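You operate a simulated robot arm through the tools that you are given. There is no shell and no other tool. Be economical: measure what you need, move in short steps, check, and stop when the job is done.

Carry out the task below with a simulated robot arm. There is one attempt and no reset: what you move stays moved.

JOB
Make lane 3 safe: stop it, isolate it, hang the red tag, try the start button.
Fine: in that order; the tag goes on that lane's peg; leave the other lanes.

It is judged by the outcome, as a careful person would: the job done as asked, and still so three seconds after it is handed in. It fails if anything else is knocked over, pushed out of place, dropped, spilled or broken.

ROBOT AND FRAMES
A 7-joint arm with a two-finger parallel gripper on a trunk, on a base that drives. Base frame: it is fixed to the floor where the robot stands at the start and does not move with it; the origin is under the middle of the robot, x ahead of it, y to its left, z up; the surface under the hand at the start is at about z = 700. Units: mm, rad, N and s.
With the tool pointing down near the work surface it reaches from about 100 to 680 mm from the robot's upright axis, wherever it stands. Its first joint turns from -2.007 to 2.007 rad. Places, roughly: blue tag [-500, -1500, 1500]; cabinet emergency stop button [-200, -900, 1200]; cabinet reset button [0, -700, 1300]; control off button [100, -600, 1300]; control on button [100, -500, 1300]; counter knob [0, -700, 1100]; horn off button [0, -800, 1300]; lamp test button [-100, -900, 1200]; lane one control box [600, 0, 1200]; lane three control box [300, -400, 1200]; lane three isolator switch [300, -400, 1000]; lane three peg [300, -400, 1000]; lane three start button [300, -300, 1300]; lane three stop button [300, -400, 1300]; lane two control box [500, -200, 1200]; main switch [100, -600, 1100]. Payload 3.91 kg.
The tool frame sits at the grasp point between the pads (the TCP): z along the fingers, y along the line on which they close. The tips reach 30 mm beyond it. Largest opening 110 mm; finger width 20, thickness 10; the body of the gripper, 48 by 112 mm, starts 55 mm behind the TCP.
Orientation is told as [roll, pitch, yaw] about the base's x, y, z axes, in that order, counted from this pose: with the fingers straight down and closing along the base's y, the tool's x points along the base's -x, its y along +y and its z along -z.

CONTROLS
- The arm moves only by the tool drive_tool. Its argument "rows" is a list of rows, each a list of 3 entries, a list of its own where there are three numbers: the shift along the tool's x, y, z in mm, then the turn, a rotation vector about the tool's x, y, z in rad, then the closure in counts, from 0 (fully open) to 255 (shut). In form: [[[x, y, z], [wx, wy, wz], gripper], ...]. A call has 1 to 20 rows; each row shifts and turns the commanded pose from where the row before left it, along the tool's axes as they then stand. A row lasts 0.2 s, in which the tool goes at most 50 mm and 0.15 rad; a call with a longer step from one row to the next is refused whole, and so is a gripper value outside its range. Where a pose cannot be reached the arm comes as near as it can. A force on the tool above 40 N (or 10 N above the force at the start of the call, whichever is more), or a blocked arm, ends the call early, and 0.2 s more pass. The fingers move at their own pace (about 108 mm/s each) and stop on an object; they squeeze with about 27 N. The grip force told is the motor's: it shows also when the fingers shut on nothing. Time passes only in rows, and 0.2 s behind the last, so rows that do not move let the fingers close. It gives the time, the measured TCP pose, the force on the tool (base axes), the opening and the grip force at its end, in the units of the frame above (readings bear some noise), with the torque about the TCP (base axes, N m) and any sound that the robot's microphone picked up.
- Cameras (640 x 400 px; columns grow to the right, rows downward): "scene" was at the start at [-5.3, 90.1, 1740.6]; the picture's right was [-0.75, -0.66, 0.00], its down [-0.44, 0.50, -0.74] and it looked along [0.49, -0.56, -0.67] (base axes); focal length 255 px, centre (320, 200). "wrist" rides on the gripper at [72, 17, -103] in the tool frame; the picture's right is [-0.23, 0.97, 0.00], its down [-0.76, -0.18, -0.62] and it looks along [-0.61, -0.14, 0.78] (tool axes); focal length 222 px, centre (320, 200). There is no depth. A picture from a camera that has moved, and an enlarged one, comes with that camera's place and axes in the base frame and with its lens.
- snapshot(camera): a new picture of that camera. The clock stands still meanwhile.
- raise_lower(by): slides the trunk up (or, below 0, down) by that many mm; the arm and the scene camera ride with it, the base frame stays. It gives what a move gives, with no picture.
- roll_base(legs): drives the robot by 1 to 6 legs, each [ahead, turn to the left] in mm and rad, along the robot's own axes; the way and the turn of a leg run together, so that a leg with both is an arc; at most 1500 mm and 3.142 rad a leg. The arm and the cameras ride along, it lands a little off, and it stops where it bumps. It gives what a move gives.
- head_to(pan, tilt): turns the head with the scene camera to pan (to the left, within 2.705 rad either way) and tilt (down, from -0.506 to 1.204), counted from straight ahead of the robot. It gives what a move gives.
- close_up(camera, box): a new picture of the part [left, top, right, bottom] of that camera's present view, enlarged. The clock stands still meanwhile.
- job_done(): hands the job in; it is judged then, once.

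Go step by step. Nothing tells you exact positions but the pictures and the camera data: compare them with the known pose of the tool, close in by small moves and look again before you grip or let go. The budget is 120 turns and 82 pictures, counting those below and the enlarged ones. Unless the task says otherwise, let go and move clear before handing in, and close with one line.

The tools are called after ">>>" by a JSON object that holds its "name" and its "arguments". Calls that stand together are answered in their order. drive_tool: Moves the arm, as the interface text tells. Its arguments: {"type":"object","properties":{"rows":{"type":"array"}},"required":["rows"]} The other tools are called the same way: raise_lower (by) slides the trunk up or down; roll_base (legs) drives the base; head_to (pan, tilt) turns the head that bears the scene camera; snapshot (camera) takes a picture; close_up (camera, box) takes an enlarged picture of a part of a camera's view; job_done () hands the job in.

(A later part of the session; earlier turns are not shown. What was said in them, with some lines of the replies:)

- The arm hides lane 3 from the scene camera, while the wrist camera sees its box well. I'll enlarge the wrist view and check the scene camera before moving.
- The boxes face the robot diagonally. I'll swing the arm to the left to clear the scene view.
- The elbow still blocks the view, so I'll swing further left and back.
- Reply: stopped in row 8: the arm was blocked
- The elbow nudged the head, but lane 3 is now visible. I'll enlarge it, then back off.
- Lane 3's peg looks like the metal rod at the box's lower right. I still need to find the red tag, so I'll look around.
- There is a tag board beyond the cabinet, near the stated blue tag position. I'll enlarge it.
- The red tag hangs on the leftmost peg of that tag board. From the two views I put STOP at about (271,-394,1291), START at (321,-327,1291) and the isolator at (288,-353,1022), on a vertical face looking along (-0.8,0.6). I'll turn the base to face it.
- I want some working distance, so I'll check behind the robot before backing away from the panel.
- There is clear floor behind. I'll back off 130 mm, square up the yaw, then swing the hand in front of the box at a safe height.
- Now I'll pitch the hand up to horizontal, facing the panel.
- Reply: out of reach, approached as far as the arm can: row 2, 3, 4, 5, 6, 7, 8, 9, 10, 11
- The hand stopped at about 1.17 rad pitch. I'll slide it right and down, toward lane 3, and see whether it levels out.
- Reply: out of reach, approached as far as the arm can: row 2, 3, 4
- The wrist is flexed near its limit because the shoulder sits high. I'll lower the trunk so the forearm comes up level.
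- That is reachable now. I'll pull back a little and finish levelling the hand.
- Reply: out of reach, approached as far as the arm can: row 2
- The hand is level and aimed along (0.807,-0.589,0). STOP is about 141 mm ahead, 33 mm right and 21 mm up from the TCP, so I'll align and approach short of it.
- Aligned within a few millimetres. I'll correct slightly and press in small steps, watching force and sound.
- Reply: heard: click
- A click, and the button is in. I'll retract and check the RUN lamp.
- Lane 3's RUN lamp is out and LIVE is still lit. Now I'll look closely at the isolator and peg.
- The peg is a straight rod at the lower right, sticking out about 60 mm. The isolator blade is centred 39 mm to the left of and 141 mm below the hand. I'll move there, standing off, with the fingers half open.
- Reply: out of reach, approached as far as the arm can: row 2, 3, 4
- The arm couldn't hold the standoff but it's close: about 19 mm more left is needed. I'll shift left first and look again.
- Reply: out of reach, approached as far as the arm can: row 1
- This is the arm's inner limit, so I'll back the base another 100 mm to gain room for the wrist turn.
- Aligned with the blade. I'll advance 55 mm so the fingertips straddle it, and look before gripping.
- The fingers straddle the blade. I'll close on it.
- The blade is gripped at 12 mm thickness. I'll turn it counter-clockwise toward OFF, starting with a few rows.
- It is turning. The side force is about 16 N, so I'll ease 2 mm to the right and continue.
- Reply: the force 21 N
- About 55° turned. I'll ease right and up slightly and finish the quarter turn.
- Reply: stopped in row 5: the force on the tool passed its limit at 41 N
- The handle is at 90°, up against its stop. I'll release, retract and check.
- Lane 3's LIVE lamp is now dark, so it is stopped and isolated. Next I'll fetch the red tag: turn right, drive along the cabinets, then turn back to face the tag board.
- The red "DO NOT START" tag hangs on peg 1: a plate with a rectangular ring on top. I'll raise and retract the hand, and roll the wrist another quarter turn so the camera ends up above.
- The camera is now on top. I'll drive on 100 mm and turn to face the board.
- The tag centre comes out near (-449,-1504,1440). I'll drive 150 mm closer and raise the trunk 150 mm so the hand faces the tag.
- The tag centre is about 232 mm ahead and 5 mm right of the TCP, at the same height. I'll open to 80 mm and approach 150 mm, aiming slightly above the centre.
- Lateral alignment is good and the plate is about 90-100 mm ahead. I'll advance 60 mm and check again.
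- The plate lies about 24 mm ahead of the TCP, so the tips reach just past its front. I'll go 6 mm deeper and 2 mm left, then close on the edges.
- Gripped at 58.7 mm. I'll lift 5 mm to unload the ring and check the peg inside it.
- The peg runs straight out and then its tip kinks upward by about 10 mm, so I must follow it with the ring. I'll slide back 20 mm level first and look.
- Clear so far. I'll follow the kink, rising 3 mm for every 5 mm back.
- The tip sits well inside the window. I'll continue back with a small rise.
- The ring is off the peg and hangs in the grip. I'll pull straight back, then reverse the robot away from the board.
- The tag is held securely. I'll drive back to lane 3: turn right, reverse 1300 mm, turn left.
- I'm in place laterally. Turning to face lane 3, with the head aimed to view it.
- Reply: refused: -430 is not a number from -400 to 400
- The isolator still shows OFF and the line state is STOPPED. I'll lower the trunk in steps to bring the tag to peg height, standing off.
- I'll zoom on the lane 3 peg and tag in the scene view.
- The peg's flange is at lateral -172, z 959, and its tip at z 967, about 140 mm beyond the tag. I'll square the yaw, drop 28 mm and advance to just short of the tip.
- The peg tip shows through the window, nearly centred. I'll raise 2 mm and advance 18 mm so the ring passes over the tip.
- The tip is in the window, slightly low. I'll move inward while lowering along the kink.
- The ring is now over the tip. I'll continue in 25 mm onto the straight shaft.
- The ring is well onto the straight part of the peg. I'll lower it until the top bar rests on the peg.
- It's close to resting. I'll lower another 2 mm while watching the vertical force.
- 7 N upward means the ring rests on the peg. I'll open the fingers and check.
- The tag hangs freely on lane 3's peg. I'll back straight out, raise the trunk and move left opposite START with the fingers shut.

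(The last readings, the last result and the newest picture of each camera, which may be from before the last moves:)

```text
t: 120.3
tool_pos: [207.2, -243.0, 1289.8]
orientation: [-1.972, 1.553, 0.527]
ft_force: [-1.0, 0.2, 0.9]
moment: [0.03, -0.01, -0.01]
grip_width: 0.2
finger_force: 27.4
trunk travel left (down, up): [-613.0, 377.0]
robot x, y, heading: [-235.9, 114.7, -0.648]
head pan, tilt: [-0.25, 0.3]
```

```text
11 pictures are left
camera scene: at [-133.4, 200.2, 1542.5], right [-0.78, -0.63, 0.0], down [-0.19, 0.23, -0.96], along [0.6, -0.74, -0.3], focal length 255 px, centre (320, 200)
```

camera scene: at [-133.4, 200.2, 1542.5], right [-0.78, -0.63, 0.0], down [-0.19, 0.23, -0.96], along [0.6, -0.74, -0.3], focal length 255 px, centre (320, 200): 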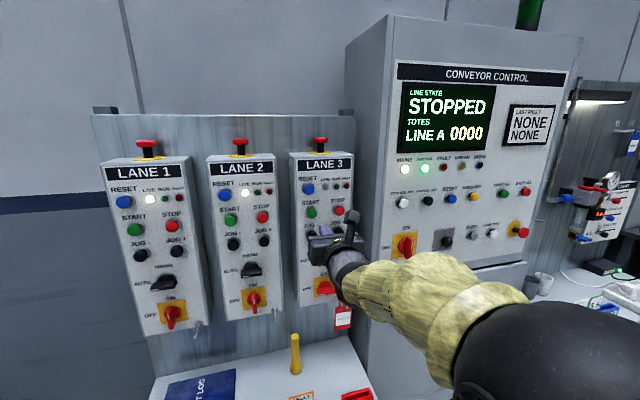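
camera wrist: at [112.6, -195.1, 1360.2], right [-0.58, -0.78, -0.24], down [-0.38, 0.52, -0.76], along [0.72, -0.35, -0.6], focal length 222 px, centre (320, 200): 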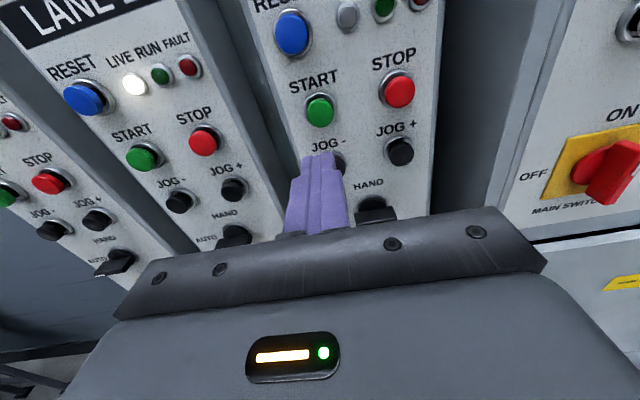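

START is about 143 mm ahead and aligned. I'll advance 95 mm and recheck.

>>> {"name": "drive_tool", "arguments": {"rows": [[[0, 0, 35], [0, 0, 0], 255], [[0, 0, 35], [0, 0, 0], 255], [[0, 0, 20], [0, 0, 0], 255], [[0, 0, 0], [0, 0, 0], 255]]}}

>>> {"name": "snapshot", "arguments": {"camera": "wrist"}}

```text
t: 121.3
tool_pos: [277.7, -299.2, 1287.5]
orientation: [-1.975, 1.555, 0.527]
ft_force: [0.1, -0.1, -0.5]
moment: [0.05, -0.01, 0.0]
grip_width: 0.0
finger_force: 27.1
trunk travel left (down, up): [-613.0, 377.0]
robot x, y, heading: [-238.4, 117.6, -0.645]
head pan, tilt: [-0.25, 0.3]
```

```text
10 pictures are left
camera wrist: at [183.4, -251.6, 1357.9], right [-0.58, -0.78, -0.24], down [-0.38, 0.52, -0.76], along [0.72, -0.35, -0.6], focal length 222 px, centre (320, 200)
```

wrist: 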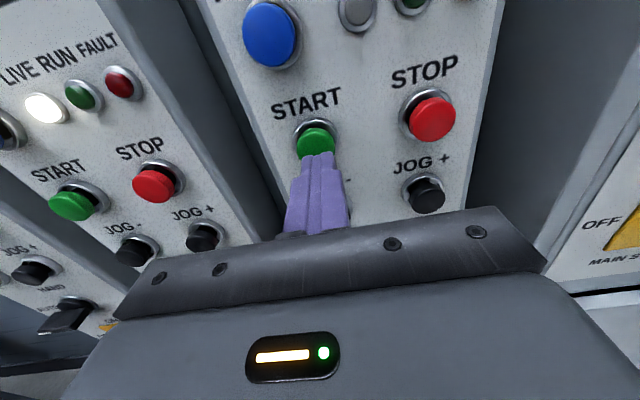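

Aligned; I'll nudge up 2 mm and left 2 mm and press in small steps, as with STOP.

>>> {"name": "drive_tool", "arguments": {"rows": [[[2, -2, 12], [0, 0, 0], 255], [[0, 0, 6], [0, 0, 0], 255], [[0, 0, 4], [0, 0, 0], 255], [[0, 0, 3], [0, 0, 0], 255], [[0, 0, 3], [0, 0, 0], 255], [[0, 0, 2], [0, 0, 0], 255]]}}

>>> {"name": "close_up", "arguments": {"camera": "wrist", "box": [220, 60, 420, 200]}}

```text
t: 122.7
tool_pos: [303.1, -313.2, 1289.9]
orientation: [-1.979, 1.555, 0.519]
ft_force: [-3.5, 2.1, -1.9]
moment: [0.01, 0.1, -0.01]
grip_width: 0.2
finger_force: 26.7
trunk travel left (down, up): [-613.0, 377.0]
robot x, y, heading: [-235.0, 111.4, -0.645]
head pan, tilt: [-0.25, 0.3]
heard: click
```

```text
2.86 times, centred on (320, 130) of wrist
camera zoom: at [208.0, -265.9, 1361.2], right [-0.58, -0.78, -0.24], down [-0.38, 0.52, -0.76], along [0.72, -0.35, -0.6], focal length 635 px, centre (320, 400)
```

zoom: 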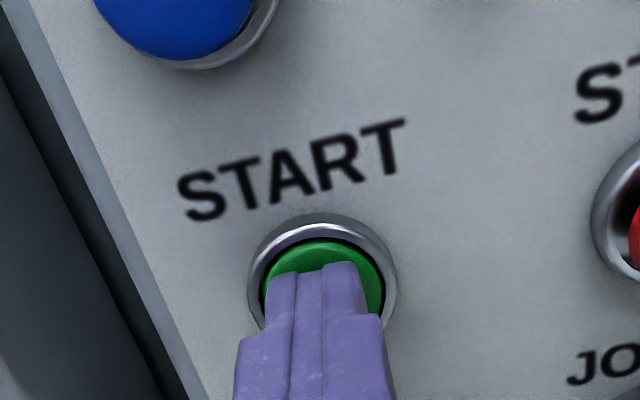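

START clicked and is fully pressed. I'll release it, back clear, and check that nothing started and the tag still hangs.

>>> {"name": "drive_tool", "arguments": {"rows": [[[0, 0, -20], [0, 0, 0], 255], [[0, 0, -40], [0, 0, 0], 255], [[0, 0, -40], [0, 0, 0], 255], [[0, 0, -40], [0, 0, 0], 255], [[0, 40, 0], [0, 0, 0], 255], [[0, 40, 0], [0, 0, 0], 255], [[0, 40, 0], [0, 0, 0], 255], [[0, 40, 0], [0, 0, 0], 255], [[0, 0, 0], [0, 0, 0], 255]]}}

>>> {"name": "snapshot", "arguments": {"camera": "scene"}}

>>> {"name": "close_up", "arguments": {"camera": "scene", "box": [280, 145, 370, 345]}}

```text
t: 124.7
tool_pos: [104.9, -364.0, 1285.9]
orientation: [-1.988, 1.553, 0.512]
ft_force: [0.5, -0.1, -0.1]
moment: [-0.02, 0.03, -0.02]
grip_width: 0.2
finger_force: 27.3
out of reach, approached as far as the arm can: row 3
trunk travel left (down, up): [-613.0, 377.0]
robot x, y, heading: [-234.0, 114.7, -0.642]
head pan, tilt: [-0.25, 0.3]
```

```text
8 pictures are left
camera scene: at [-133.5, 200.4, 1542.5], right [-0.78, -0.63, 0.0], down [-0.19, 0.23, -0.96], along [0.6, -0.74, -0.3], focal length 255 px, centre (320, 200)
```

scene: 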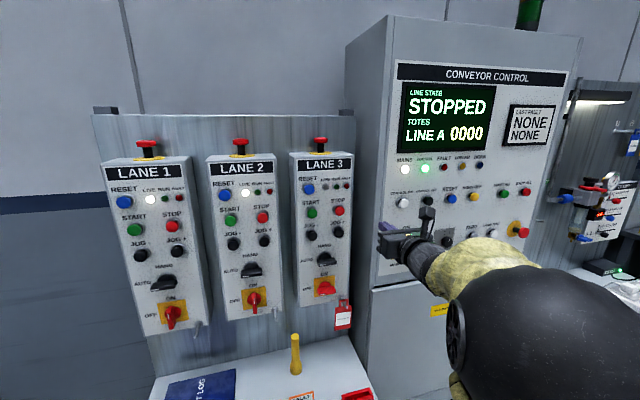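

```text
2.00 times, centred on (325, 245) of scene
camera zoom: at [-133.5, 200.4, 1542.5], right [-0.78, -0.63, 0.0], down [-0.19, 0.23, -0.96], along [0.6, -0.74, -0.3], focal length 510 px, centre (310, 110)
```

zoom: 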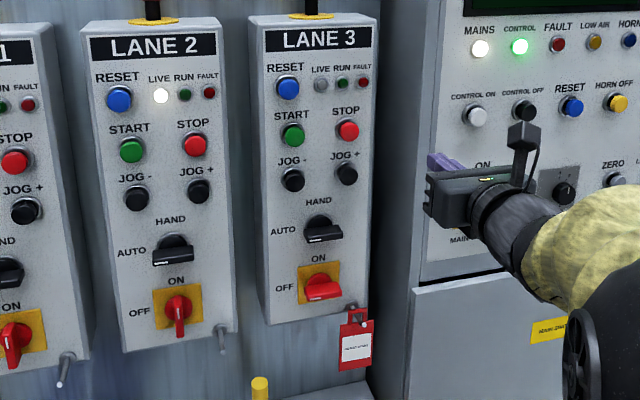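

Lane 3's LIVE and RUN lamps are dark, the line still reads STOPPED, the isolator is at OFF and the red tag hangs on lane 3's peg. The other lanes are as they were and the hand is clear, so I'm handing in.

>>> {"name": "job_done", "arguments": {}}

```text
The job is handed in.
```

Lane 3 is safe: I stopped it, turned its isolator to OFF, hung the red "DO NOT START" tag on its peg, then pressed START and the lane stayed dead.
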